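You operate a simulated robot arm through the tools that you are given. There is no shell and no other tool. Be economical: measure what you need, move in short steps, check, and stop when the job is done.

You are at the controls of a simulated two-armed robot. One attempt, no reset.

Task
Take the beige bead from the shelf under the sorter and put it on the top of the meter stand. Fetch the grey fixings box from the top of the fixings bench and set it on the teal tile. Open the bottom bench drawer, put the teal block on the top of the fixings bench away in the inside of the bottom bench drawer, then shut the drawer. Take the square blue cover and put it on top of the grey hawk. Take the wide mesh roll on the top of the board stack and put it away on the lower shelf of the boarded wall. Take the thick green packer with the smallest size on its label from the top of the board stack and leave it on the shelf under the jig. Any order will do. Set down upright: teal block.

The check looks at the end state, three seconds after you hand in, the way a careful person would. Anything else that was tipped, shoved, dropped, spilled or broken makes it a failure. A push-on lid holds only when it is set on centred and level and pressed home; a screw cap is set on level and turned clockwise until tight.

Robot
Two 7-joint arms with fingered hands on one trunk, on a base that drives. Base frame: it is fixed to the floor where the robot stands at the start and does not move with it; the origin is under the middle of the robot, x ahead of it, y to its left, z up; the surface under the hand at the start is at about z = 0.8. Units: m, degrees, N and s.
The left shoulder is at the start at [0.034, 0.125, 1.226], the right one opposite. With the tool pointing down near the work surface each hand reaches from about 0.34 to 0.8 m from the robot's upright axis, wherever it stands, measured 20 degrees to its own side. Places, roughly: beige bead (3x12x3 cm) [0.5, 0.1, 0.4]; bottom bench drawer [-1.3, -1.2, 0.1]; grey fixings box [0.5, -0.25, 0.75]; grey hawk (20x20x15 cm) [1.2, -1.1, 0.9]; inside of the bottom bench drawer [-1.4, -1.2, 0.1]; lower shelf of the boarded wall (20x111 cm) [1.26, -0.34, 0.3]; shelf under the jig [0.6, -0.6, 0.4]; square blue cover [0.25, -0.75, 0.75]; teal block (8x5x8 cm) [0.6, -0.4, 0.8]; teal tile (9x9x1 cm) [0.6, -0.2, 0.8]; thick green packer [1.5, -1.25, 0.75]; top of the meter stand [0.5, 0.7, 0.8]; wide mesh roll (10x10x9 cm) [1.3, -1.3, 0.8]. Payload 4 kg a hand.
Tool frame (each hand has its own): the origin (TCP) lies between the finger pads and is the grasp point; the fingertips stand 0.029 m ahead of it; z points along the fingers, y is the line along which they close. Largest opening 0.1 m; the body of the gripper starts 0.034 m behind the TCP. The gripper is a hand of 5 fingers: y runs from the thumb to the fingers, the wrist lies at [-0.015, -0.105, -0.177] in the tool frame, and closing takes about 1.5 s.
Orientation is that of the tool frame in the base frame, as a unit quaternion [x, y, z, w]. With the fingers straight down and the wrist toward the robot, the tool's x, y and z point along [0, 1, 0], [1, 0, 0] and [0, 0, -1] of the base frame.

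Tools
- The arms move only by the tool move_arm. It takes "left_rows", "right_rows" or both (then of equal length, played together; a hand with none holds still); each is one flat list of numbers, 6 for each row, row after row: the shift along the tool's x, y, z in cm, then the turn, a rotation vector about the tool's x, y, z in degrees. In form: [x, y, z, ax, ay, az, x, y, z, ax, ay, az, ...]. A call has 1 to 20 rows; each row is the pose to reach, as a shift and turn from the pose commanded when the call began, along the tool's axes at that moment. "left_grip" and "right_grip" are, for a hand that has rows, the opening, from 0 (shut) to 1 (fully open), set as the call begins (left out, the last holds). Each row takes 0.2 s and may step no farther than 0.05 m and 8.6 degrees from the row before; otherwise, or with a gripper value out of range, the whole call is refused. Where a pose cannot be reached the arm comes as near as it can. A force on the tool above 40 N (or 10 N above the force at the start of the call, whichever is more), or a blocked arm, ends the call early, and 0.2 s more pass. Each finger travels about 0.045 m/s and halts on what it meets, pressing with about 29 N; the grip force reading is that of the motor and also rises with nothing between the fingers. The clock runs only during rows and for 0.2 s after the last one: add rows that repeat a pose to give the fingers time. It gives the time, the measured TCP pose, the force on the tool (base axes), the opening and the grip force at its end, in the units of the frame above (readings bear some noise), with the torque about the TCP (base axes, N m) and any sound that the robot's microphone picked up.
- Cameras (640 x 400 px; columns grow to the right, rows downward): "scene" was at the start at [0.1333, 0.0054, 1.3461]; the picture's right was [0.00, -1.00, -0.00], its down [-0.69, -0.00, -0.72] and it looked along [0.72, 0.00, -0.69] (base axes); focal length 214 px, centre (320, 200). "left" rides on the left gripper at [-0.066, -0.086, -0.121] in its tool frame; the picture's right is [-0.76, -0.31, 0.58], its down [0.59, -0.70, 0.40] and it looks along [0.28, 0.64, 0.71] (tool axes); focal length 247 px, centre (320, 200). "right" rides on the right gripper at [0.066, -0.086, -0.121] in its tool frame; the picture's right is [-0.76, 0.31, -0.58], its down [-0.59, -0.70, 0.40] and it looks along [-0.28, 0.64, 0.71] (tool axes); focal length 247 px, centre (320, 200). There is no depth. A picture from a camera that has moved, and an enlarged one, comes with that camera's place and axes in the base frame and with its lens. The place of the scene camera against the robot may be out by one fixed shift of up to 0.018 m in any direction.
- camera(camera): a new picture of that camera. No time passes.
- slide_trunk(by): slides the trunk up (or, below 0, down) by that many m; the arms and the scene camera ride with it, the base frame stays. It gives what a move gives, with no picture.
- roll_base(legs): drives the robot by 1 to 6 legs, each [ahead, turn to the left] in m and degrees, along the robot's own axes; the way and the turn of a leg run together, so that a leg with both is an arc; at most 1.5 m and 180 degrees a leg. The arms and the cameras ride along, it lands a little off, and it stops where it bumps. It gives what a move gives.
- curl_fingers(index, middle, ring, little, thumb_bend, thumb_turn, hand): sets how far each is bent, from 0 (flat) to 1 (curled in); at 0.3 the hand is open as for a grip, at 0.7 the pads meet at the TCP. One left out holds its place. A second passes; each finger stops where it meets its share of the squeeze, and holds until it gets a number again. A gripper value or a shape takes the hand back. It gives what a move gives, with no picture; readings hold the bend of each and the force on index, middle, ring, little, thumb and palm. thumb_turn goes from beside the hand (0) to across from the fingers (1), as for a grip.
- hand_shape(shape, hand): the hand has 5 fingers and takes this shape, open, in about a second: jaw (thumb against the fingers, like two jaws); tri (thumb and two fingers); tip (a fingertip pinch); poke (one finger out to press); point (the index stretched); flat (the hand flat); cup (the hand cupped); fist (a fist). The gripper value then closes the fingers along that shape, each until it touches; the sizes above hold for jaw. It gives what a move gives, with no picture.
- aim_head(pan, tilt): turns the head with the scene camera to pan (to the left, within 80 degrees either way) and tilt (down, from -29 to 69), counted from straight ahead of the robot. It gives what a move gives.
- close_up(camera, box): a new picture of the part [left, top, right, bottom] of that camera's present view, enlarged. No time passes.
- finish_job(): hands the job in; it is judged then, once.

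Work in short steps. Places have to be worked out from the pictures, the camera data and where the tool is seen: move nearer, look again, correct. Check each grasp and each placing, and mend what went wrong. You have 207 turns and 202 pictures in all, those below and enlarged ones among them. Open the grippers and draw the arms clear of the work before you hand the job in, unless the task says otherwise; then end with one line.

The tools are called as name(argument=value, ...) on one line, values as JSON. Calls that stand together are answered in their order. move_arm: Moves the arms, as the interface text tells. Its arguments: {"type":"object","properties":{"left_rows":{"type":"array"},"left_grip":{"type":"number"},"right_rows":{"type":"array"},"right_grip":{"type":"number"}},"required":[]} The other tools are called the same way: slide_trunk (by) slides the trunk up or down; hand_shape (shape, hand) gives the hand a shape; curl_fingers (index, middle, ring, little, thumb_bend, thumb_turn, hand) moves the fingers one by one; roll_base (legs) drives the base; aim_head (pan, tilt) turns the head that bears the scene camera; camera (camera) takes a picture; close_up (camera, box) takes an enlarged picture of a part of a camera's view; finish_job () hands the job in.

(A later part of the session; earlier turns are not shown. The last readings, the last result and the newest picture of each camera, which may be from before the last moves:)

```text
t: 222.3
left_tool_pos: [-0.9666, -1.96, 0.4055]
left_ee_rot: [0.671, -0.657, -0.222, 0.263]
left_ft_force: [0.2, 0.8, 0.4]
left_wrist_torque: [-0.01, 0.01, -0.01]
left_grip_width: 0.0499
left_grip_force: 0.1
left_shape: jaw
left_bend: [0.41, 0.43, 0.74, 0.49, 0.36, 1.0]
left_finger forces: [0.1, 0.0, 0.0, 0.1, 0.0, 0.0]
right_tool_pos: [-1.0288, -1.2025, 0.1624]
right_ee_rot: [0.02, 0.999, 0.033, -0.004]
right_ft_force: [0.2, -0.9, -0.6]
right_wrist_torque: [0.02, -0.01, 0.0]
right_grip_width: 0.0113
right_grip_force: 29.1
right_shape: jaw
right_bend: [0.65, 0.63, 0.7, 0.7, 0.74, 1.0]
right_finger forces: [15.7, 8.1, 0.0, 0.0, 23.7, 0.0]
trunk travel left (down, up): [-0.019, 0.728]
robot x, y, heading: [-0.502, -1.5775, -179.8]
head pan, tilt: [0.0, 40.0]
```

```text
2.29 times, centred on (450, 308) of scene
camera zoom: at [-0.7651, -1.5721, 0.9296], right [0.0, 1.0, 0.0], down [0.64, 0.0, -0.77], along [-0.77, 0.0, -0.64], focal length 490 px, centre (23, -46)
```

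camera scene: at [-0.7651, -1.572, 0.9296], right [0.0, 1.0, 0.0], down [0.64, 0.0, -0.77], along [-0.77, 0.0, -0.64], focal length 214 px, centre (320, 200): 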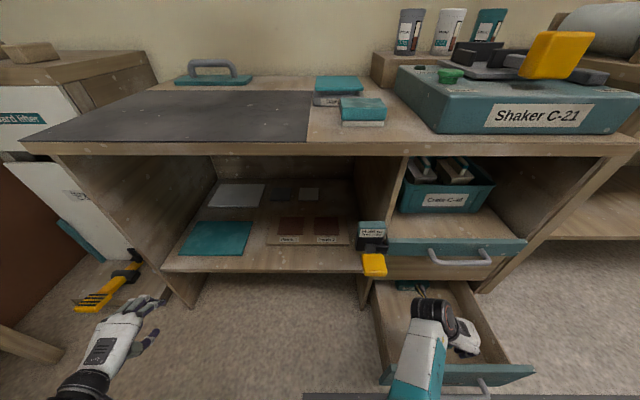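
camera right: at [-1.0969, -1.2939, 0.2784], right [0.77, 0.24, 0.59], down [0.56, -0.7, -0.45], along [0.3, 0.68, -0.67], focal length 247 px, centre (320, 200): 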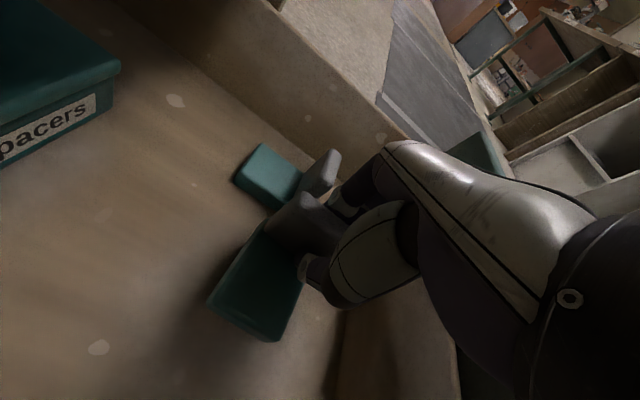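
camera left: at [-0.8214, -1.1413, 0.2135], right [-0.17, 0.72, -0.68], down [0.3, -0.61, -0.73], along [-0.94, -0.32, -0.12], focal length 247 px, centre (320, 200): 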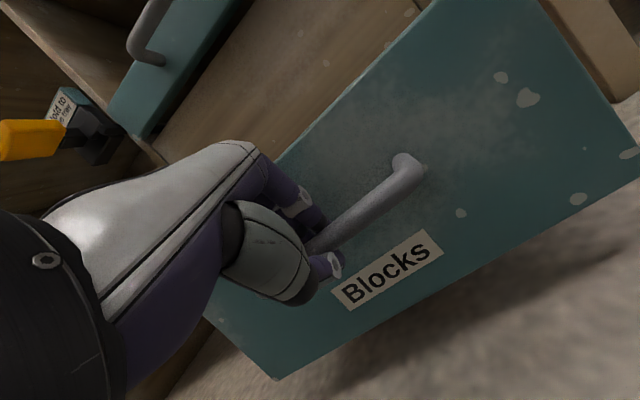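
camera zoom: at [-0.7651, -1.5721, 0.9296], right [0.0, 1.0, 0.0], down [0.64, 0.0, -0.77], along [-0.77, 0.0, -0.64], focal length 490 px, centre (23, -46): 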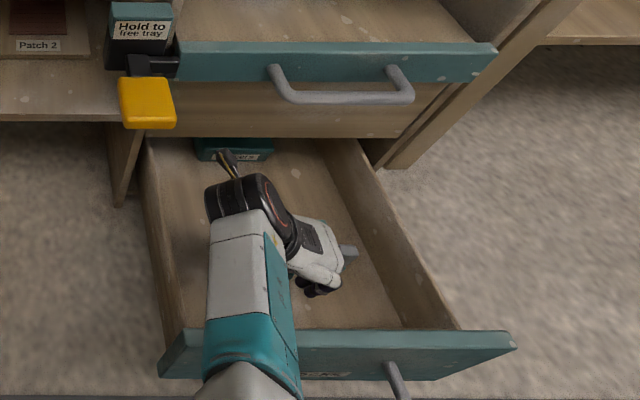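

Level the hand (3.8° roll) and lower toward the drawer floor with contact checks.

move_arm(right_rows=[0, 0, 1, 3.8, 0, 0, 0, 0, 2.5, 3.8, 0, 0, 0, 0, 3.7, 3.8, 0, 0, 0, 0, 4.4, 3.8, 0, 0, 0, 0, 5, 3.8, 0, 0, 0, 0, 5.5, 3.8, 0, 0])

camera(camera="right")

```text
t: 223.2
left_tool_pos: [-0.9666, -1.9601, 0.4071]
left_ee_rot: [0.67, -0.657, -0.224, 0.263]
left_ft_force: [-1.1, -0.1, -0.1]
left_wrist_torque: [0.01, 0.0, 0.02]
left_grip_width: 0.0499
left_grip_force: 0.1
left_shape: jaw
left_bend: [0.41, 0.43, 0.74, 0.49, 0.36, 1.0]
left_finger forces: [0.1, 0.0, 0.0, 0.1, 0.1, 0.0]
right_tool_pos: [-1.0415, -1.1999, 0.1355]
right_ee_rot: [0.016, 1.0, 0.005, -0.016]
right_ft_force: [-1.5, -5.1, 25.1]
right_wrist_torque: [-0.11, 0.02, 0.01]
right_grip_width: 0.0146
right_grip_force: 29.2
right_shape: jaw
right_bend: [0.66, 0.63, 0.7, 0.7, 0.76, 1.0]
right_finger forces: [17.5, 8.9, 0.0, 0.1, 31.8, 0.0]
trunk travel left (down, up): [-0.019, 0.728]
robot x, y, heading: [-0.5016, -1.5771, -179.7]
head pan, tilt: [0.0, 40.0]
stopped in row 4 (right hand): the force on the tool passed its limit at 48 N (the readings are from after the stop); the commanded pose is now the measured one
```

```text
88 pictures are left
camera right: at [-1.1055, -1.2846, 0.2591], right [0.78, 0.28, 0.56], down [0.55, -0.72, -0.42], along [0.28, 0.64, -0.72], focal length 247 px, centre (320, 200)
```

right: 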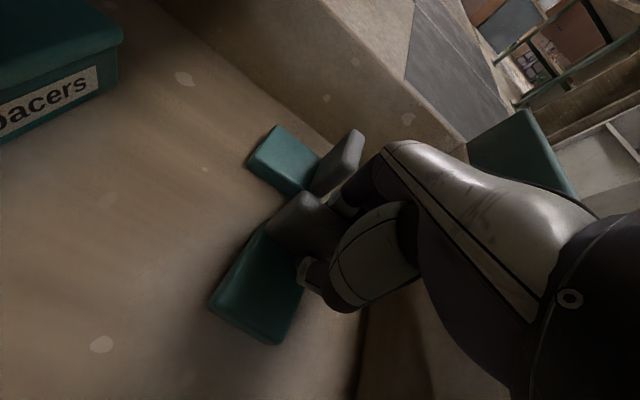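

Floor contact. Ease up 3 mm and release with limited opening, then rise straight up.

move_arm(right_rows=[0, 0, -0.2, 0, 0, 0, 0, 0, -0.2, 0, 0, 0])

move_arm(right_rows=[0, 0, 0, 0, 0, 0, 0, 0, 0, 0, 0, 0, 0, 0, 0, 0, 0, 0, 0, 0, 0, 0, 0, 0], right_grip=0.45)

move_arm(right_rows=[0, 0, -2, 0, 0, 0, 0, 0, -5, 0, 0, 0, -0.5, 0, -9, 0, 0, 0, -1.5, 0, -13, 0, 0, 0, -3, 0, -17, 0, 0, 0])

camera(camera="right")

```text
t: 223.8
left_tool_pos: [-0.9665, -1.9596, 0.4081]
left_ee_rot: [0.67, -0.657, -0.223, 0.263]
left_ft_force: [0.2, -0.1, -0.3]
left_wrist_torque: [0.06, -0.03, -0.03]
left_grip_width: 0.0498
left_grip_force: 0.0
left_shape: jaw
left_bend: [0.41, 0.43, 0.74, 0.49, 0.36, 1.0]
left_finger forces: [0.0, 0.0, 0.1, 0.1, 0.1, 0.1]
right_tool_pos: [-1.0375, -1.2003, 0.1353]
right_ee_rot: [0.019, 1.0, 0.005, -0.013]
right_ft_force: [-1.1, -3.9, 28.9]
right_wrist_torque: [0.02, 0.04, 0.01]
right_grip_width: 0.0148
right_grip_force: 28.8
right_shape: jaw
right_bend: [0.65, 0.62, 0.7, 0.7, 0.76, 1.0]
right_finger forces: [18.3, 10.0, 0.0, 0.1, 32.0, 0.0]
trunk travel left (down, up): [-0.019, 0.728]
robot x, y, heading: [-0.5037, -1.5778, -179.9]
head pan, tilt: [0.0, 40.0]
```

```text
t: 224.8
left_tool_pos: [-0.967, -1.9601, 0.4069]
left_ee_rot: [0.669, -0.658, -0.223, 0.263]
left_ft_force: [0.5, -1.4, -0.3]
left_wrist_torque: [-0.03, -0.04, 0.0]
left_grip_width: 0.0498
left_grip_force: 0.1
left_shape: jaw
left_bend: [0.41, 0.43, 0.74, 0.49, 0.36, 1.0]
left_finger forces: [0.0, 0.0, 0.0, 0.0, 0.0, 0.1]
right_tool_pos: [-1.036, -1.2025, 0.1335]
right_ee_rot: [0.017, 1.0, 0.002, -0.01]
right_ft_force: [1.5, 1.8, 7.9]
right_wrist_torque: [-0.15, 0.01, -0.01]
right_grip_width: 0.0438
right_grip_force: 0.0
right_shape: jaw
right_bend: [0.43, 0.45, 0.74, 0.51, 0.37, 1.0]
right_finger forces: [0.0, 0.0, 0.0, 0.1, 7.7, 0.0]
trunk travel left (down, up): [-0.019, 0.728]
robot x, y, heading: [-0.5075, -1.5744, -179.6]
head pan, tilt: [0.0, 40.0]
```

```text
t: 226.0
left_tool_pos: [-0.9676, -1.9612, 0.4053]
left_ee_rot: [0.67, -0.657, -0.221, 0.263]
left_ft_force: [-0.6, 0.6, 1.4]
left_wrist_torque: [-0.02, 0.02, 0.0]
left_grip_width: 0.0497
left_grip_force: 0.0
left_shape: jaw
left_bend: [0.41, 0.43, 0.74, 0.49, 0.36, 1.0]
left_finger forces: [0.0, 0.0, 0.1, 0.0, 0.1, 0.0]
right_tool_pos: [-0.9989, -1.2032, 0.302]
right_ee_rot: [0.018, 1.0, 0.001, -0.01]
right_ft_force: [0.7, -0.6, 0.1]
right_wrist_torque: [0.0, 0.0, 0.01]
right_grip_width: 0.0451
right_grip_force: 0.1
right_shape: jaw
right_bend: [0.43, 0.45, 0.74, 0.51, 0.39, 1.0]
right_finger forces: [0.0, 0.0, 0.0, 0.1, 0.1, 0.0]
trunk travel left (down, up): [-0.019, 0.728]
robot x, y, heading: [-0.5013, -1.5734, -179.8]
head pan, tilt: [0.0, 40.0]
```

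```text
87 pictures are left
camera right: at [-1.0652, -1.2863, 0.4242], right [0.78, 0.28, 0.56], down [0.56, -0.72, -0.41], along [0.29, 0.63, -0.72], focal length 247 px, centre (320, 200)
```

right: 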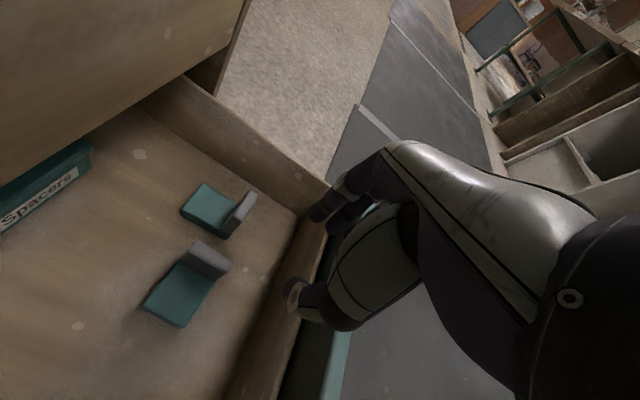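

Block stands upright in the drawer. Raise the right hand, back off 0.25 m, make a fist.

move_arm(right_rows=[-0.5, 0, -4, 0, 0, 0, -1, 0, -8, 0, 0, 0, -1, 0, -11, 0, 0, 0])

roll_base(legs=[[-0.25, 0]])

hand_shape(hand="right", shape="fist")

move_arm(right_rows=[0, 0, 4, 0, 0, 0, 0, 0, 8, 0, 0, 0, 0, 0, 12, 0, 0, 0, 0, 0, 16, 0, 0, 0, 0, 0, 20, 0, 0, 0, 0, 0, 24, 0, 0, 0, 0, 0, 27, 0, 0, 0])

camera(camera="scene")

```text
t: 226.8
left_tool_pos: [-0.9667, -1.9588, 0.4061]
left_ee_rot: [0.67, -0.657, -0.222, 0.263]
left_ft_force: [-0.6, -0.2, -0.6]
left_wrist_torque: [0.0, -0.01, -0.04]
left_grip_width: 0.0499
left_grip_force: 0.0
left_shape: jaw
left_bend: [0.41, 0.43, 0.74, 0.49, 0.36, 1.0]
left_finger forces: [0.1, 0.1, 0.0, 0.1, 0.0, 0.0]
right_tool_pos: [-0.9871, -1.2048, 0.4119]
right_ee_rot: [0.019, 1.0, 0.001, -0.01]
right_ft_force: [0.8, 0.0, -0.1]
right_wrist_torque: [0.01, -0.02, 0.0]
right_grip_width: 0.0447
right_grip_force: 0.0
right_shape: jaw
right_bend: [0.43, 0.45, 0.74, 0.51, 0.39, 1.0]
right_finger forces: [0.0, 0.0, 0.0, 0.1, 0.0, 0.1]
trunk travel left (down, up): [-0.019, 0.728]
robot x, y, heading: [-0.5028, -1.5777, -180.0]
head pan, tilt: [0.0, 40.0]
```

```text
t: 228.6
left_tool_pos: [-0.7167, -1.9608, 0.4066]
left_ee_rot: [0.672, -0.655, -0.222, 0.264]
left_ft_force: [0.4, 0.1, -0.2]
left_wrist_torque: [0.02, 0.0, 0.0]
left_grip_width: 0.05
left_grip_force: 0.0
left_shape: jaw
left_bend: [0.41, 0.43, 0.74, 0.49, 0.36, 1.0]
left_finger forces: [0.0, 0.0, 0.0, 0.0, 0.1, 0.1]
right_tool_pos: [-0.7415, -1.2048, 0.4115]
right_ee_rot: [0.016, 1.0, 0.002, -0.011]
right_ft_force: [0.3, -0.6, -0.5]
right_wrist_torque: [0.0, -0.01, -0.01]
right_grip_width: 0.0446
right_grip_force: 0.0
right_shape: jaw
right_bend: [0.43, 0.45, 0.74, 0.51, 0.39, 1.0]
right_finger forces: [0.1, 0.0, 0.0, 0.0, 0.0, 0.0]
trunk travel left (down, up): [-0.019, 0.728]
robot x, y, heading: [-0.2554, -1.5767, -179.3]
head pan, tilt: [0.0, 40.0]
```

```text
t: 229.5
left_tool_pos: [-0.7176, -1.9598, 0.4053]
left_ee_rot: [0.672, -0.656, -0.222, 0.264]
left_ft_force: [-0.7, 0.4, 0.1]
left_wrist_torque: [0.01, -0.01, 0.01]
left_grip_width: 0.0499
left_grip_force: 0.1
left_shape: jaw
left_bend: [0.41, 0.43, 0.74, 0.49, 0.36, 1.0]
left_finger forces: [0.0, 0.0, 0.1, 0.1, 0.1, 0.0]
right_tool_pos: [-0.7422, -1.2049, 0.4137]
right_ee_rot: [0.017, 1.0, 0.001, -0.012]
right_ft_force: [-0.4, -1.4, -0.5]
right_wrist_torque: [-0.02, 0.02, 0.0]
right_grip_width: 0.0
right_grip_force: 0.0
right_shape: fist
right_bend: [0.99, 1.0, 1.0, 1.0, 0.87, 0.84]
right_finger forces: [0.0, 0.0, 0.0, 0.0, 0.1, 0.1]
trunk travel left (down, up): [-0.019, 0.728]
robot x, y, heading: [-0.2585, -1.5693, -179.6]
head pan, tilt: [0.0, 40.0]
```

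```text
t: 231.1
left_tool_pos: [-0.7172, -1.9599, 0.4062]
left_ee_rot: [0.672, -0.656, -0.222, 0.264]
left_ft_force: [-0.8, -0.6, -0.5]
left_wrist_torque: [-0.04, -0.02, 0.0]
left_grip_width: 0.0498
left_grip_force: 0.1
left_shape: jaw
left_bend: [0.41, 0.43, 0.74, 0.49, 0.36, 1.0]
left_finger forces: [0.0, 0.1, 0.0, 0.0, 0.0, 0.0]
right_tool_pos: [-0.7486, -1.2027, 0.1396]
right_ee_rot: [0.015, 1.0, 0.002, -0.011]
right_ft_force: [-0.9, 0.2, -0.2]
right_wrist_torque: [-0.01, 0.0, 0.01]
right_grip_width: 0.0
right_grip_force: 0.2
right_shape: fist
right_bend: [0.99, 1.0, 1.0, 1.0, 0.87, 0.84]
right_finger forces: [0.0, 0.0, 0.0, 0.1, 0.0, 0.1]
trunk travel left (down, up): [-0.019, 0.728]
robot x, y, heading: [-0.253, -1.5744, -179.6]
head pan, tilt: [0.0, 40.0]
```

```text
86 pictures are left
camera scene: at [-0.5167, -1.5717, 0.9296], right [-0.01, 1.0, 0.0], down [0.64, 0.01, -0.77], along [-0.77, -0.01, -0.64], focal length 214 px, centre (320, 200)
```

scene: 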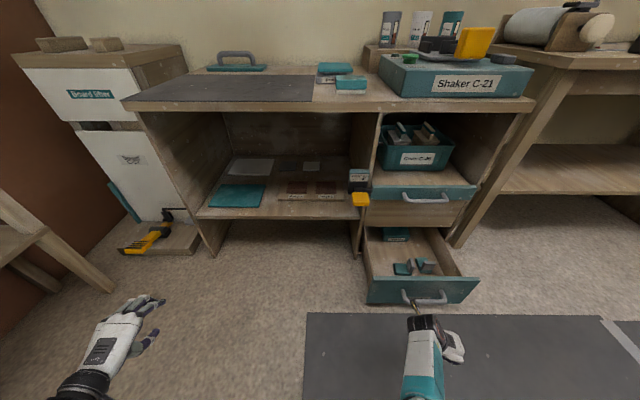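

The hand camera would lead in this yaw; rotate the fist 90° to default yaw so knuckles lead.

move_arm(right_rows=[0, 0, 0, 0, 0, -8, 0, 0, 0, 0, 0, -16, 0, 0, 0, 0, 0, -24, 0, 0, 0, 0, 0, -32, 0, 0, 0, 0, 0, -40, 0, 0, 0, 0, 0, -48, 0, 0, 0, 0, 0, -56, 0, 0, 0, 0, 0, -64, 0, 0, 0, 0, 0, -72, 0, 0, 0, 0, 0, -80, 0, 0, 0, 0, 0, -88, 0, 0, 0, 0, 0, -88])

camera(camera="scene")

camera(camera="right")

```text
t: 233.7
left_tool_pos: [-0.7173, -1.9604, 0.4063]
left_ee_rot: [0.673, -0.655, -0.221, 0.264]
left_ft_force: [0.9, 0.1, -0.3]
left_wrist_torque: [0.0, 0.01, -0.01]
left_grip_width: 0.0497
left_grip_force: 0.1
left_shape: jaw
left_bend: [0.41, 0.43, 0.74, 0.49, 0.36, 1.0]
left_finger forces: [0.0, 0.1, 0.0, 0.1, 0.0, 0.0]
right_tool_pos: [-0.7463, -1.2037, 0.1423]
right_ee_rot: [-0.684, 0.73, 0.009, -0.006]
right_ft_force: [0.0, 0.0, 0.2]
right_wrist_torque: [0.0, -0.01, 0.01]
right_grip_width: 0.0
right_grip_force: 0.0
right_shape: fist
right_bend: [1.0, 1.0, 1.0, 1.0, 0.87, 0.84]
right_finger forces: [0.0, 0.0, 0.0, 0.1, 0.0, 0.1]
trunk travel left (down, up): [-0.019, 0.728]
robot x, y, heading: [-0.2561, -1.5741, -179.5]
head pan, tilt: [0.0, 40.0]
```

```text
85 pictures are left
camera scene: at [-0.5167, -1.5715, 0.9296], right [-0.01, 1.0, 0.0], down [0.64, 0.01, -0.77], along [-0.77, -0.01, -0.64], focal length 214 px, centre (320, 200)
```

scene: 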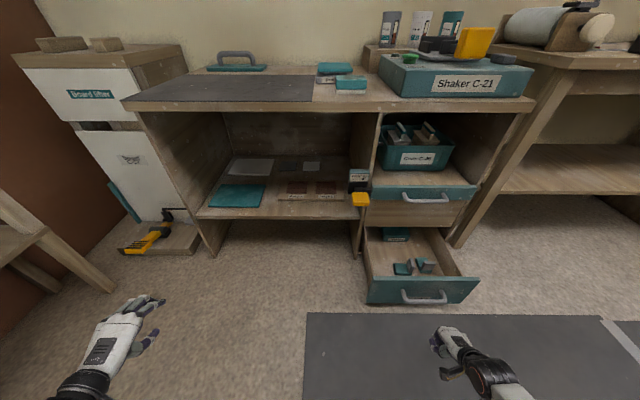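

```text
84 pictures are left
camera right: at [-0.6621, -1.2746, 0.2612], right [-0.24, 0.77, 0.59], down [0.73, 0.54, -0.41], along [-0.64, 0.33, -0.7], focal length 247 px, centre (320, 200)
```

right: 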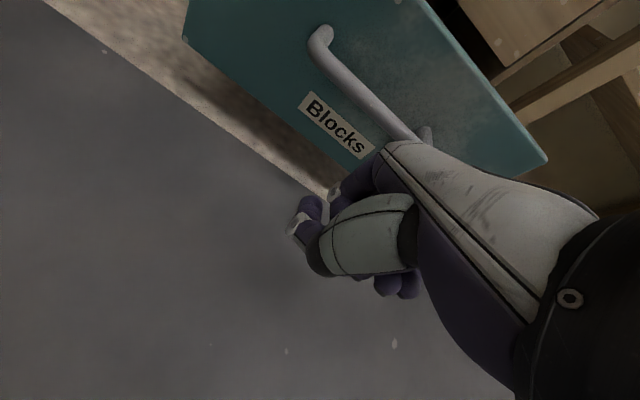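

Push: drive ahead 0.2 m, then check.

roll_base(legs=[[0.2, -0.5]])

camera(camera="scene")

```text
t: 235.3
left_tool_pos: [-0.9219, -1.9567, 0.407]
left_ee_rot: [0.669, -0.658, -0.223, 0.264]
left_ft_force: [0.5, 0.0, -0.1]
left_wrist_torque: [0.0, 0.0, -0.02]
left_grip_width: 0.0499
left_grip_force: 0.0
left_shape: jaw
left_bend: [0.41, 0.43, 0.74, 0.49, 0.36, 1.0]
left_finger forces: [0.0, 0.0, 0.0, 0.0, 0.0, 0.0]
right_tool_pos: [-0.9442, -1.1992, 0.1429]
right_ee_rot: [-0.68, 0.733, 0.009, -0.005]
right_ft_force: [0.4, 0.7, 0.9]
right_wrist_torque: [-0.03, -0.02, 0.0]
right_grip_width: 0.0001
right_grip_force: 0.1
right_shape: fist
right_bend: [1.0, 1.0, 1.0, 1.0, 0.88, 0.84]
right_finger forces: [0.0, 0.0, 0.0, 0.1, 0.1, 0.0]
trunk travel left (down, up): [-0.019, 0.728]
robot x, y, heading: [-0.4574, -1.576, 179.7]
head pan, tilt: [0.0, 40.0]
```

```text
83 pictures are left
camera scene: at [-0.7182, -1.57, 0.9296], right [0.0, 1.0, 0.0], down [0.64, 0.0, -0.77], along [-0.77, 0.0, -0.64], focal length 214 px, centre (320, 200)
```

scene: 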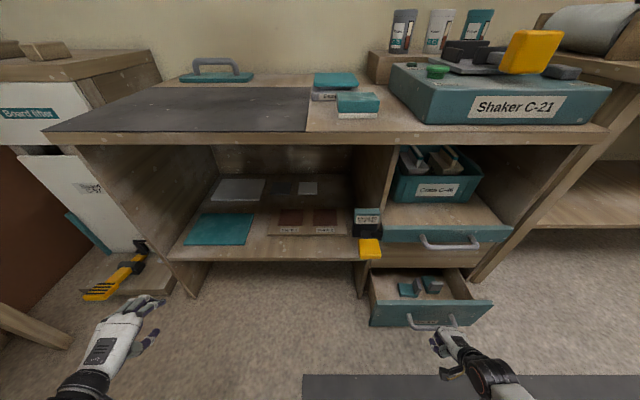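

Drawer is closing. Continue 0.1 m.

roll_base(legs=[[0.09, 0]])

close_up(camera="scene", box=[320, 190, 540, 390])

```text
t: 236.4
left_tool_pos: [-1.0138, -1.9555, 0.406]
left_ee_rot: [0.669, -0.659, -0.223, 0.262]
left_ft_force: [0.3, -0.2, 0.3]
left_wrist_torque: [-0.02, 0.0, -0.03]
left_grip_width: 0.0496
left_grip_force: 0.1
left_shape: jaw
left_bend: [0.41, 0.43, 0.74, 0.49, 0.36, 1.0]
left_finger forces: [0.0, 0.0, 0.0, 0.1, 0.0, 0.1]
right_tool_pos: [-1.036, -1.1992, 0.1429]
right_ee_rot: [-0.68, 0.734, 0.009, -0.005]
right_ft_force: [-1.0, -0.2, -0.5]
right_wrist_torque: [-0.01, 0.0, 0.01]
right_grip_width: 0.0
right_grip_force: 0.2
right_shape: fist
right_bend: [1.0, 1.0, 1.0, 1.0, 0.88, 0.84]
right_finger forces: [0.0, 0.0, 0.0, 0.1, 0.0, 0.0]
trunk travel left (down, up): [-0.019, 0.728]
robot x, y, heading: [-0.5441, -1.5735, 179.9]
head pan, tilt: [0.0, 40.0]
```

```text
2.00 times, centred on (430, 290) of scene
camera zoom: at [-0.8096, -1.5697, 0.9296], right [0.0, 1.0, 0.0], down [0.64, 0.0, -0.77], along [-0.77, 0.0, -0.64], focal length 429 px, centre (100, 20)
```

zoom: 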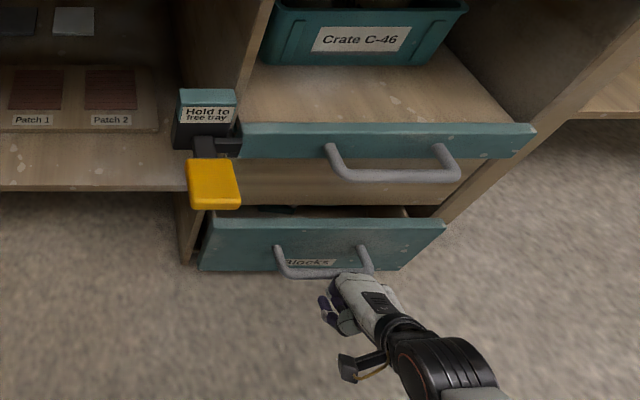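

A few centimetres remain; push 0.05 m more.

roll_base(legs=[[0.05, 0]])

close_up(camera="scene", box=[320, 190, 540, 390])

```text
t: 237.3
left_tool_pos: [-1.0384, -1.9566, 0.4067]
left_ee_rot: [0.67, -0.659, -0.222, 0.262]
left_ft_force: [0.6, -0.3, -0.2]
left_wrist_torque: [0.0, 0.03, 0.0]
left_grip_width: 0.05
left_grip_force: 0.0
left_shape: jaw
left_bend: [0.41, 0.43, 0.74, 0.49, 0.36, 1.0]
left_finger forces: [0.0, 0.0, 0.0, 0.0, 0.0, 0.0]
right_tool_pos: [-1.055, -1.1991, 0.1405]
right_ee_rot: [-0.68, 0.733, 0.004, -0.001]
right_ft_force: [3.1, 0.3, 1.0]
right_wrist_torque: [0.04, 0.15, -0.07]
right_grip_width: 0.0
right_grip_force: 0.0
right_shape: fist
right_bend: [1.0, 1.0, 1.0, 1.0, 0.88, 0.83]
right_finger forces: [0.0, 3.7, 0.1, 0.0, 0.0, 0.0]
trunk travel left (down, up): [-0.019, 0.728]
robot x, y, heading: [-0.572, -1.5745, 179.9]
head pan, tilt: [0.0, 40.0]
stopped in leg 1: the force on the tool passed its limit at 58 N (the readings are from after the stop); the commanded pose is now the measured one
```

```text
2.00 times, centred on (430, 290) of scene
camera zoom: at [-0.8338, -1.57, 0.9297], right [0.0, 1.0, 0.0], down [0.64, 0.0, -0.77], along [-0.77, 0.0, -0.64], focal length 429 px, centre (100, 20)
```

zoom: 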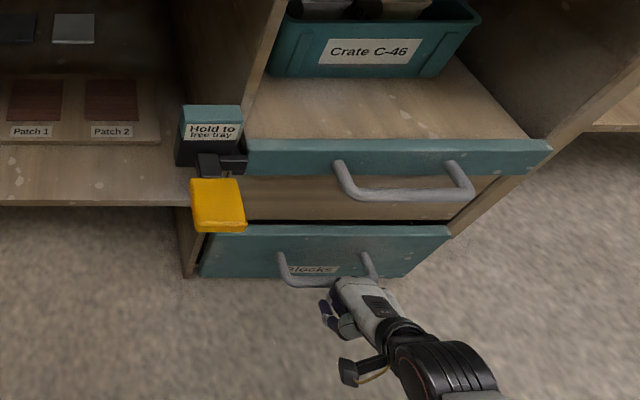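

Drawer shut (firm stop). Back off, raise the trunk, and turn toward the fixings bench's right end.

roll_base(legs=[[-0.25, 0]])

slide_trunk(by=0.4)

hand_shape(hand="right", shape="jaw")

close_up(camera="scene", box=[280, 150, 540, 350])

roll_base(legs=[[0, 150]])

camera(camera="scene")

```text
t: 239.1
left_tool_pos: [-0.7931, -1.9552, 0.4064]
left_ee_rot: [0.668, -0.66, -0.224, 0.261]
left_ft_force: [0.1, 0.7, -1.3]
left_wrist_torque: [0.04, 0.01, 0.04]
left_grip_width: 0.0498
left_grip_force: 0.0
left_shape: jaw
left_bend: [0.41, 0.43, 0.74, 0.49, 0.36, 1.0]
left_finger forces: [0.1, 0.1, 0.1, 0.0, 0.0, 0.0]
right_tool_pos: [-0.8082, -1.1984, 0.1398]
right_ee_rot: [-0.678, 0.735, 0.005, -0.002]
right_ft_force: [-0.1, 0.4, 0.1]
right_wrist_torque: [-0.02, 0.04, 0.01]
right_grip_width: 0.0
right_grip_force: 0.1
right_shape: fist
right_bend: [1.0, 1.0, 1.0, 1.0, 0.88, 0.83]
right_finger forces: [0.0, 0.0, 0.0, 0.0, 0.0, 0.0]
trunk travel left (down, up): [-0.019, 0.728]
robot x, y, heading: [-0.3218, -1.5792, 179.6]
head pan, tilt: [0.0, 40.0]
```

```text
t: 242.9
left_tool_pos: [-0.7936, -1.9551, 0.8055]
left_ee_rot: [0.669, -0.659, -0.223, 0.261]
left_ft_force: [0.0, -0.8, -0.1]
left_wrist_torque: [0.0, -0.01, 0.03]
left_grip_width: 0.0499
left_grip_force: 0.1
left_shape: jaw
left_bend: [0.41, 0.43, 0.74, 0.49, 0.36, 1.0]
left_finger forces: [0.0, 0.0, 0.0, 0.0, 0.0, 0.0]
right_tool_pos: [-0.8092, -1.1983, 0.5394]
right_ee_rot: [-0.679, 0.734, 0.005, -0.002]
right_ft_force: [0.7, -0.2, -0.3]
right_wrist_torque: [-0.01, -0.01, 0.02]
right_grip_width: 0.0
right_grip_force: 0.0
right_shape: fist
right_bend: [1.0, 1.0, 1.0, 1.0, 0.88, 0.83]
right_finger forces: [0.1, 0.0, 0.0, 0.0, 0.1, 0.0]
trunk travel left (down, up): [-0.419, 0.328]
robot x, y, heading: [-0.3295, -1.5731, 179.8]
head pan, tilt: [0.0, 40.0]
```

```text
t: 243.8
left_tool_pos: [-0.7932, -1.9554, 0.8055]
left_ee_rot: [0.669, -0.659, -0.223, 0.262]
left_ft_force: [-1.2, 0.1, 0.1]
left_wrist_torque: [0.02, 0.01, 0.02]
left_grip_width: 0.0498
left_grip_force: 0.0
left_shape: jaw
left_bend: [0.41, 0.43, 0.74, 0.49, 0.36, 1.0]
left_finger forces: [0.0, 0.0, 0.0, 0.1, 0.0, 0.0]
right_tool_pos: [-0.8094, -1.1979, 0.5412]
right_ee_rot: [-0.679, 0.734, 0.004, -0.002]
right_ft_force: [0.0, 0.2, -0.7]
right_wrist_torque: [0.03, -0.01, -0.02]
right_grip_width: 0.0996
right_grip_force: 0.1
right_shape: jaw
right_bend: [0.3, 0.3, 0.3, 0.3, 0.3, 0.97]
right_finger forces: [0.0, 0.1, 0.0, 0.1, 0.1, 0.1]
trunk travel left (down, up): [-0.419, 0.328]
robot x, y, heading: [-0.3299, -1.5769, 179.6]
head pan, tilt: [0.0, 40.0]
```

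```text
2.00 times, centred on (410, 250) of scene
camera zoom: at [-0.448, -1.57, 1.3462], right [0.0, 1.0, 0.0], down [0.64, 0.0, -0.77], along [-0.77, 0.0, -0.64], focal length 429 px, centre (140, 100)
```

zoom: 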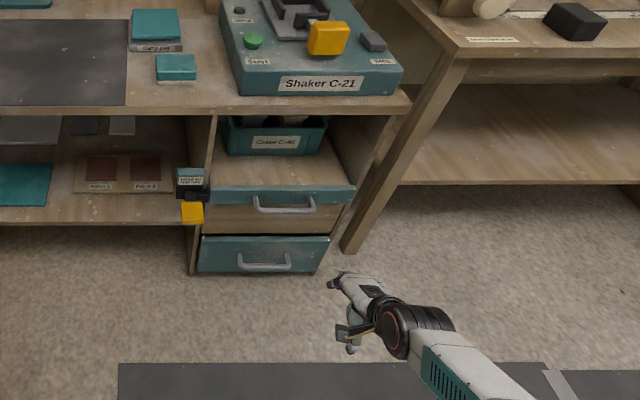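

```text
t: 250.5
left_tool_pos: [0.268, -1.4911, 0.8059]
left_ee_rot: [0.814, 0.468, 0.193, 0.284]
left_ft_force: [0.2, -0.3, 0.1]
left_wrist_torque: [-0.06, -0.01, -0.04]
left_grip_width: 0.0499
left_grip_force: 0.1
left_shape: jaw
left_bend: [0.41, 0.43, 0.74, 0.49, 0.36, 1.0]
left_finger forces: [0.0, 0.0, 0.0, 0.0, 0.0, 0.0]
right_tool_pos: [-0.1076, -2.1485, 0.5392]
right_ee_rot: [0.888, 0.459, 0.0, 0.005]
right_ft_force: [-0.1, 0.0, -0.8]
right_wrist_torque: [0.01, 0.01, -0.02]
right_grip_width: 0.0998
right_grip_force: 0.0
right_shape: jaw
right_bend: [0.3, 0.3, 0.3, 0.3, 0.3, 0.98]
right_finger forces: [0.1, 0.1, 0.0, 0.1, 0.0, 0.0]
trunk travel left (down, up): [-0.419, 0.328]
robot x, y, heading: [-0.3241, -1.5728, -31.1]
head pan, tilt: [0.0, 40.0]
```

```text
79 pictures are left
camera scene: at [-0.2089, -1.6376, 1.3462], right [-0.52, -0.86, 0.0], down [-0.55, 0.33, -0.77], along [0.66, -0.4, -0.64], focal length 214 px, centre (320, 200)
```

scene: 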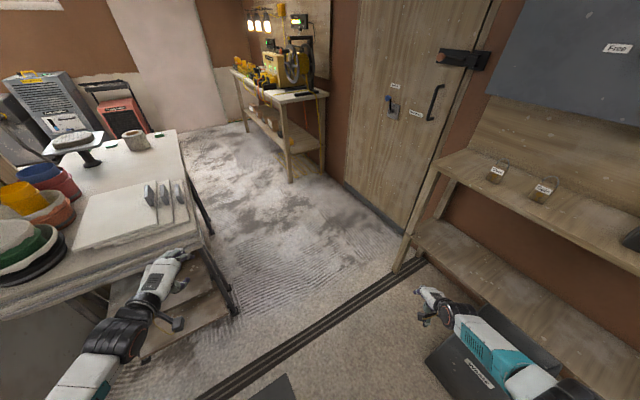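

Very useful view. Zoom onto the board stack.

close_up(camera="scene", box=[0, 100, 220, 240])

```text
2.86 times, centred on (110, 170) of scene
camera zoom: at [-0.2089, -1.6376, 1.3462], right [-0.52, -0.86, 0.0], down [-0.55, 0.33, -0.77], along [0.66, -0.4, -0.64], focal length 613 px, centre (920, 286)
```

zoom: 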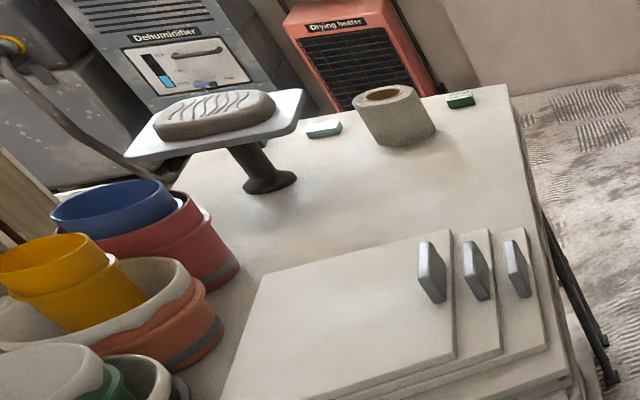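

Layout clear. Now fetch the blue cover: drive to the bench front at y≈-0.65.

roll_base(legs=[[0, 121], [0.92, 0], [0, -90]])

move_arm(right_rows=[0, 0, -5, 0, 0, 0, 0, 0, -10, 0, 0, 0, 0, 0, -15, 0, 0, 0, 0, 0, -20, 0, 0, 0, 0, 0, -25, 0, 0, 0, 0, 0, -30, 0, 0, 0, 0, 0, -35, 0, 0, 0, 0, 0, -40, 0, 0, 0])

aim_head(pan=-15, tilt=45)

camera(camera="scene")

```text
t: 264.5
left_tool_pos: [0.1225, -0.2606, 0.8067]
left_ee_rot: [0.652, 0.676, 0.264, 0.221]
left_ft_force: [-0.3, 0.6, -0.2]
left_wrist_torque: [-0.01, 0.0, -0.01]
left_grip_width: 0.0498
left_grip_force: 0.0
left_shape: jaw
left_bend: [0.41, 0.43, 0.74, 0.49, 0.36, 1.0]
left_finger forces: [0.0, 0.0, 0.0, 0.1, 0.0, 0.0]
right_tool_pos: [0.1568, -1.0183, 0.5412]
right_ee_rot: [0.726, 0.688, 0.002, 0.006]
right_ft_force: [0.9, 0.8, 0.2]
right_wrist_torque: [-0.01, -0.03, -0.02]
right_grip_width: 0.0996
right_grip_force: 0.2
right_shape: jaw
right_bend: [0.3, 0.3, 0.3, 0.3, 0.3, 0.98]
right_finger forces: [0.0, 0.1, 0.0, 0.0, 0.0, 0.0]
trunk travel left (down, up): [-0.419, 0.328]
robot x, y, heading: [-0.3376, -0.6498, 1.3]
head pan, tilt: [0.0, 40.0]
```

```text
t: 266.3
left_tool_pos: [0.1231, -0.2611, 0.8058]
left_ee_rot: [0.651, 0.676, 0.264, 0.22]
left_ft_force: [0.4, 0.1, 1.5]
left_wrist_torque: [0.04, -0.01, -0.03]
left_grip_width: 0.05
left_grip_force: 0.2
left_shape: jaw
left_bend: [0.41, 0.43, 0.74, 0.49, 0.36, 1.0]
left_finger forces: [0.1, 0.0, 0.1, 0.1, 0.0, 0.0]
right_tool_pos: [0.1545, -1.0151, 0.9388]
right_ee_rot: [0.726, 0.688, 0.001, 0.005]
right_ft_force: [0.3, -0.2, 0.3]
right_wrist_torque: [0.01, -0.01, 0.03]
right_grip_width: 0.1001
right_grip_force: 0.0
right_shape: jaw
right_bend: [0.3, 0.3, 0.3, 0.3, 0.3, 0.98]
right_finger forces: [0.0, 0.1, 0.0, 0.0, 0.0, 0.1]
trunk travel left (down, up): [-0.419, 0.328]
robot x, y, heading: [-0.3305, -0.6523, 1.2]
head pan, tilt: [0.0, 40.0]
```

```text
t: 267.1
left_tool_pos: [0.1231, -0.2614, 0.8071]
left_ee_rot: [0.651, 0.676, 0.264, 0.221]
left_ft_force: [0.5, 0.3, 0.7]
left_wrist_torque: [-0.03, 0.03, -0.01]
left_grip_width: 0.0498
left_grip_force: 0.0
left_shape: jaw
left_bend: [0.41, 0.43, 0.74, 0.49, 0.36, 1.0]
left_finger forces: [0.1, 0.0, 0.0, 0.0, 0.1, 0.0]
right_tool_pos: [0.1548, -1.0158, 0.9369]
right_ee_rot: [0.726, 0.688, 0.002, 0.006]
right_ft_force: [0.0, -0.6, -0.2]
right_wrist_torque: [0.01, 0.0, 0.01]
right_grip_width: 0.0999
right_grip_force: 0.1
right_shape: jaw
right_bend: [0.3, 0.3, 0.3, 0.3, 0.3, 0.98]
right_finger forces: [0.0, 0.0, 0.0, 0.0, 0.1, 0.1]
trunk travel left (down, up): [-0.419, 0.328]
robot x, y, heading: [-0.3367, -0.6488, 1.2]
head pan, tilt: [-15.0, 45.0]
```

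```text
77 pictures are left
camera scene: at [-0.2044, -0.665, 1.339], right [-0.24, -0.97, 0.0], down [-0.69, 0.17, -0.71], along [0.69, -0.17, -0.71], focal length 214 px, centre (320, 200)
```

scene: 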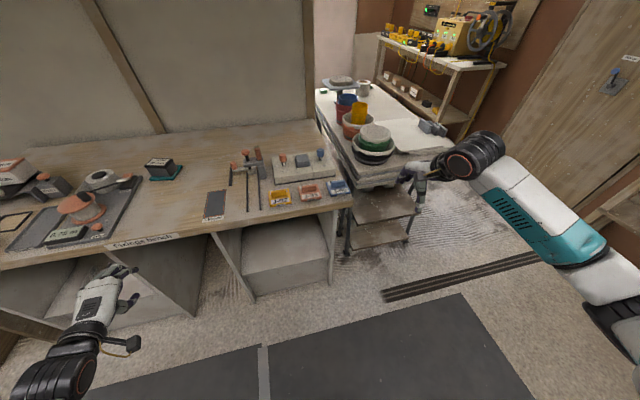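

Zoom on the blue cover.

close_up(camera="scene", box=[260, 160, 370, 230])

```text
5.71 times, centred on (315, 195) of scene
camera zoom: at [-0.2044, -0.665, 1.339], right [-0.24, -0.97, 0.0], down [-0.69, 0.17, -0.71], along [0.69, -0.17, -0.71], focal length 1226 px, centre (349, 229)
```

zoom: 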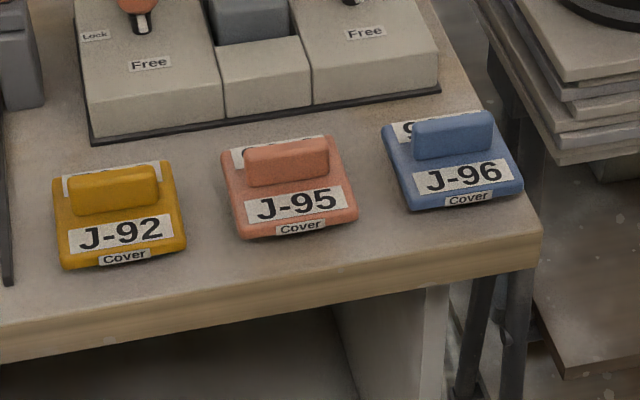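

Raise the left hand, drive ahead 0.15 m, and bring the right hand above the cover.

move_arm(left_rows=[0, 2.5, -3, 0, 0, 0, 0, 5, -6, 0, 0, 0, 0, 7.5, -9, 0, 0, 0, 0, 10, -12, 0, 0, 0])

roll_base(legs=[[0.15, -1.2]])

camera(camera="right")

```text
t: 268.1
left_tool_pos: [0.1214, -0.2702, 0.9601]
left_ee_rot: [0.651, 0.676, 0.264, 0.22]
left_ft_force: [-0.3, 0.1, 0.0]
left_wrist_torque: [0.0, 0.03, -0.02]
left_grip_width: 0.0498
left_grip_force: 0.1
left_shape: jaw
left_bend: [0.41, 0.43, 0.74, 0.49, 0.36, 1.0]
left_finger forces: [0.0, 0.1, 0.0, 0.1, 0.0, 0.1]
right_tool_pos: [0.1553, -1.0163, 0.9386]
right_ee_rot: [0.726, 0.688, 0.002, 0.006]
right_ft_force: [0.4, -0.1, -0.1]
right_wrist_torque: [-0.01, -0.01, 0.0]
right_grip_width: 0.1001
right_grip_force: 0.0
right_shape: jaw
right_bend: [0.3, 0.3, 0.3, 0.3, 0.3, 0.98]
right_finger forces: [0.0, 0.0, 0.0, 0.1, 0.1, 0.1]
trunk travel left (down, up): [-0.419, 0.328]
robot x, y, heading: [-0.3352, -0.6553, 1.3]
head pan, tilt: [-15.0, 45.0]
```

```text
t: 269.4
left_tool_pos: [0.2828, -0.2785, 0.9595]
left_ee_rot: [0.659, 0.669, 0.262, 0.223]
left_ft_force: [0.7, 0.3, -0.4]
left_wrist_torque: [0.0, -0.01, -0.02]
left_grip_width: 0.0501
left_grip_force: 0.0
left_shape: jaw
left_bend: [0.41, 0.43, 0.74, 0.49, 0.36, 1.0]
left_finger forces: [0.0, 0.0, 0.0, 0.0, 0.1, 0.0]
right_tool_pos: [0.2996, -1.0248, 0.9375]
right_ee_rot: [0.733, 0.68, 0.002, 0.007]
right_ft_force: [1.1, -0.6, -0.3]
right_wrist_torque: [-0.01, -0.02, -0.02]
right_grip_width: 0.1
right_grip_force: 0.0
right_shape: jaw
right_bend: [0.3, 0.3, 0.3, 0.3, 0.3, 0.98]
right_finger forces: [0.1, 0.1, 0.1, 0.0, 0.0, 0.0]
trunk travel left (down, up): [-0.419, 0.328]
robot x, y, heading: [-0.1863, -0.6514, -0.2]
head pan, tilt: [-15.0, 45.0]
```

```text
75 pictures are left
camera right: at [0.2183, -0.953, 1.057], right [0.24, -0.78, 0.58], down [-0.74, -0.54, -0.4], along [0.62, -0.34, -0.71], focal length 247 px, centre (320, 200)
```

right: 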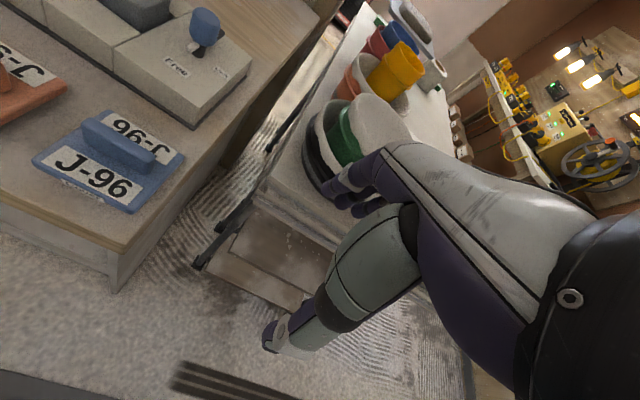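

Handle bar located at ≈[0.340,-0.866]. Move the right hand above it.

move_arm(right_rows=[4, 0.7, 0, 0, 0, -1, 8, 1.4, 0, 0, 0, -2, 12, 2.2, 1, 0, 0, -3, 16.2, 2.9, 2, 0, 0, -4.3, 16.2, 2.9, 3.5, 0, 0, -4.3])

camera(camera="right")

```text
t: 270.6
left_tool_pos: [0.2808, -0.278, 0.96]
left_ee_rot: [0.659, 0.669, 0.262, 0.223]
left_ft_force: [-0.5, -0.1, -0.3]
left_wrist_torque: [0.02, 0.0, -0.02]
left_grip_width: 0.0498
left_grip_force: 0.1
left_shape: jaw
left_bend: [0.41, 0.43, 0.74, 0.49, 0.36, 1.0]
left_finger forces: [0.0, 0.0, 0.1, 0.0, 0.0, 0.0]
right_tool_pos: [0.3413, -0.8639, 0.9031]
right_ee_rot: [0.708, 0.706, 0.002, 0.006]
right_ft_force: [-0.1, 0.4, -0.7]
right_wrist_torque: [-0.01, -0.02, -0.02]
right_grip_width: 0.1
right_grip_force: 0.1
right_shape: jaw
right_bend: [0.3, 0.3, 0.3, 0.3, 0.3, 0.98]
right_finger forces: [0.0, 0.0, 0.0, 0.0, 0.1, 0.0]
trunk travel left (down, up): [-0.419, 0.328]
robot x, y, heading: [-0.1812, -0.6495, -0.1]
head pan, tilt: [-15.0, 45.0]
```

```text
74 pictures are left
camera right: at [0.2538, -0.7974, 1.0221], right [0.3, -0.75, 0.58], down [-0.7, -0.59, -0.4], along [0.65, -0.29, -0.7], focal length 247 px, centre (320, 200)
```

right: 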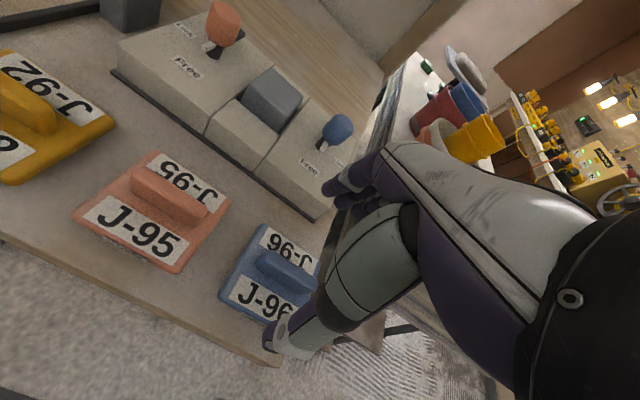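

Descend to the handle with 0.7 opening.

move_arm(right_rows=[-0.3, -0.3, 2, 0, 0, 0, -0.3, -0.3, 4, 0, 0, 0, -0.3, -0.3, 5.3, 0, 0, 0, -0.3, -0.3, 5.3, 0, 0, 0], right_grip=0.7)

camera(camera="right")

close_up(camera="scene", box=[300, 140, 460, 260])

```text
t: 271.6
left_tool_pos: [0.2808, -0.2782, 0.9596]
left_ee_rot: [0.659, 0.669, 0.262, 0.224]
left_ft_force: [0.4, -0.1, 0.2]
left_wrist_torque: [0.03, 0.01, 0.01]
left_grip_width: 0.05
left_grip_force: 0.1
left_shape: jaw
left_bend: [0.41, 0.43, 0.74, 0.49, 0.36, 1.0]
left_finger forces: [0.0, 0.1, 0.0, 0.0, 0.1, 0.1]
right_tool_pos: [0.3375, -0.869, 0.8504]
right_ee_rot: [0.707, 0.707, 0.002, 0.007]
right_ft_force: [-2.0, -0.7, 3.7]
right_wrist_torque: [0.0, 0.2, -0.01]
right_grip_width: 0.0707
right_grip_force: 0.0
right_shape: jaw
right_bend: [0.41, 0.35, 0.26, 0.4, 0.3, 0.99]
right_finger forces: [0.0, 0.0, 0.0, 0.1, 4.3, 0.0]
trunk travel left (down, up): [-0.419, 0.328]
robot x, y, heading: [-0.1824, -0.6521, -0.1]
head pan, tilt: [-15.0, 45.0]
```

```text
73 pictures are left
camera right: at [0.2517, -0.8023, 0.9698], right [0.3, -0.75, 0.58], down [-0.7, -0.59, -0.4], along [0.65, -0.29, -0.7], focal length 247 px, centre (320, 200)
```

right: 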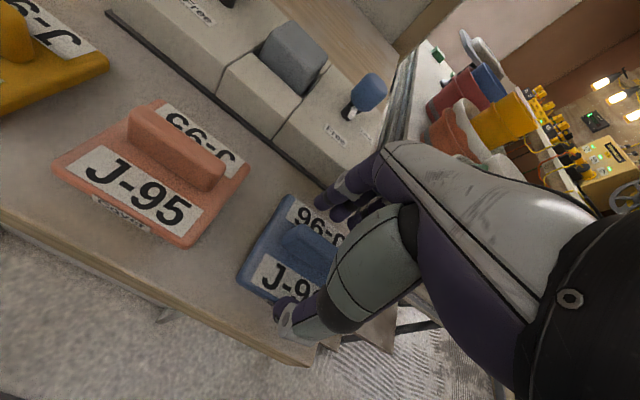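

```text
3.33 times, centred on (380, 200) of scene
camera zoom: at [-0.0537, -0.6663, 1.339], right [-0.26, -0.97, 0.0], down [-0.68, 0.18, -0.71], along [0.68, -0.18, -0.71], focal length 715 px, centre (120, 200)
```

zoom: 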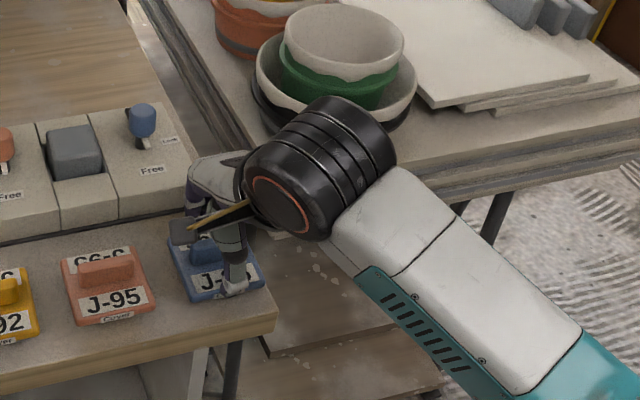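

Thumb tip just touches the cover plate; rise 4 mm and close on the bar.

move_arm(right_rows=[0, 0, -0.5, 0, 0, 0, 0, 0, -0.5, 0, 0, 0])

move_arm(right_rows=[0, 0, 0, 0, 0, 0, 0, 0, 0, 0, 0, 0, 0, 0, 0, 0, 0, 0, 0, 0, 0, 0, 0, 0, 0, 0, 0, 0, 0, 0, 0, 0, 0, 0, 0, 0], right_grip=0)

move_arm(right_rows=[0, 0, -3, 0, 0, 0, 0, 0, -6, 0, 0, 0, 0, 0, -9, 0, 0, 0])

camera(camera="right")

close_up(camera="scene", box=[300, 110, 460, 230])

```text
t: 272.2
left_tool_pos: [0.2818, -0.2791, 0.9597]
left_ee_rot: [0.659, 0.669, 0.261, 0.223]
left_ft_force: [1.0, 0.3, 0.2]
left_wrist_torque: [0.02, 0.01, 0.0]
left_grip_width: 0.0496
left_grip_force: 0.2
left_shape: jaw
left_bend: [0.41, 0.43, 0.74, 0.49, 0.36, 1.0]
left_finger forces: [0.0, 0.0, 0.1, 0.1, 0.0, 0.0]
right_tool_pos: [0.3371, -0.8687, 0.854]
right_ee_rot: [0.707, 0.707, 0.001, 0.006]
right_ft_force: [0.6, 0.3, 1.0]
right_wrist_torque: [-0.01, -0.01, -0.02]
right_grip_width: 0.0702
right_grip_force: 0.0
right_shape: jaw
right_bend: [0.41, 0.35, 0.26, 0.4, 0.3, 0.99]
right_finger forces: [0.0, 0.1, 0.1, 0.1, 0.0, 0.0]
trunk travel left (down, up): [-0.419, 0.328]
robot x, y, heading: [-0.182, -0.6525, -0.1]
head pan, tilt: [-15.0, 45.0]
```

```text
t: 273.6
left_tool_pos: [0.2813, -0.278, 0.9607]
left_ee_rot: [0.659, 0.669, 0.262, 0.222]
left_ft_force: [-0.6, -0.5, -0.1]
left_wrist_torque: [-0.03, -0.03, -0.01]
left_grip_width: 0.0499
left_grip_force: 0.1
left_shape: jaw
left_bend: [0.41, 0.43, 0.74, 0.49, 0.36, 1.0]
left_finger forces: [0.0, 0.1, 0.0, 0.0, 0.1, 0.1]
right_tool_pos: [0.3388, -0.8692, 0.8536]
right_ee_rot: [0.708, 0.706, 0.001, 0.006]
right_ft_force: [-0.5, -0.3, 0.8]
right_wrist_torque: [-0.03, 0.06, 0.0]
right_grip_width: 0.0068
right_grip_force: 28.5
right_shape: jaw
right_bend: [0.7, 0.7, 0.7, 0.7, 0.48, 1.0]
right_finger forces: [15.2, 7.6, 2.5, 0.0, 25.7, 0.0]
trunk travel left (down, up): [-0.419, 0.328]
robot x, y, heading: [-0.1837, -0.651, -0.1]
head pan, tilt: [-15.0, 45.0]
```

```text
t: 274.4
left_tool_pos: [0.2811, -0.2787, 0.9604]
left_ee_rot: [0.659, 0.669, 0.262, 0.223]
left_ft_force: [0.5, -0.7, 0.4]
left_wrist_torque: [-0.01, 0.0, 0.0]
left_grip_width: 0.0498
left_grip_force: 0.1
left_shape: jaw
left_bend: [0.41, 0.43, 0.74, 0.49, 0.36, 1.0]
left_finger forces: [0.1, 0.0, 0.0, 0.1, 0.0, 0.1]
right_tool_pos: [0.3356, -0.8683, 0.9451]
right_ee_rot: [0.707, 0.707, 0.002, 0.007]
right_ft_force: [-0.1, 0.4, -0.5]
right_wrist_torque: [0.0, -0.01, 0.0]
right_grip_width: 0.0067
right_grip_force: 28.9
right_shape: jaw
right_bend: [0.7, 0.7, 0.7, 0.7, 0.48, 1.0]
right_finger forces: [15.6, 7.6, 2.1, 0.0, 25.2, 0.0]
trunk travel left (down, up): [-0.419, 0.328]
robot x, y, heading: [-0.1853, -0.6526, -0.1]
head pan, tilt: [-15.0, 45.0]
```

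```text
71 pictures are left
camera right: at [0.2499, -0.8017, 1.0655], right [0.3, -0.75, 0.58], down [-0.7, -0.59, -0.4], along [0.65, -0.29, -0.71], focal length 247 px, centre (320, 200)
```

right: 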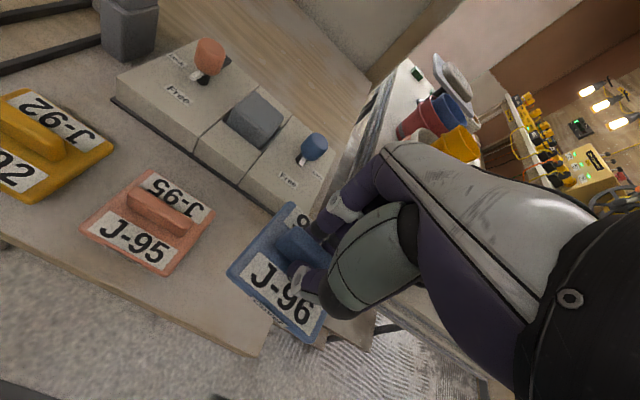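

```text
3.33 times, centred on (380, 170) of scene
camera zoom: at [-0.0532, -0.6662, 1.3389], right [-0.26, -0.97, 0.0], down [-0.68, 0.18, -0.71], along [0.68, -0.18, -0.71], focal length 715 px, centre (120, 300)
```

zoom: 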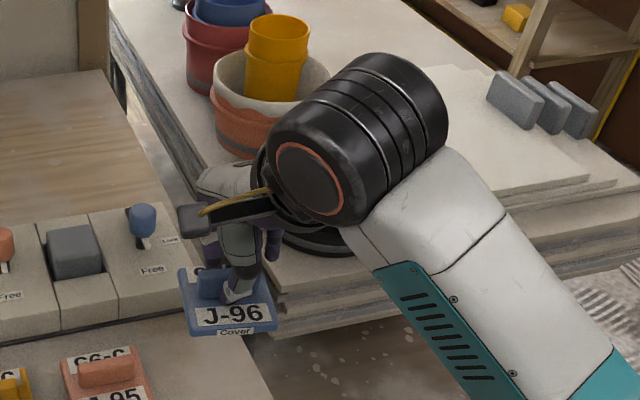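

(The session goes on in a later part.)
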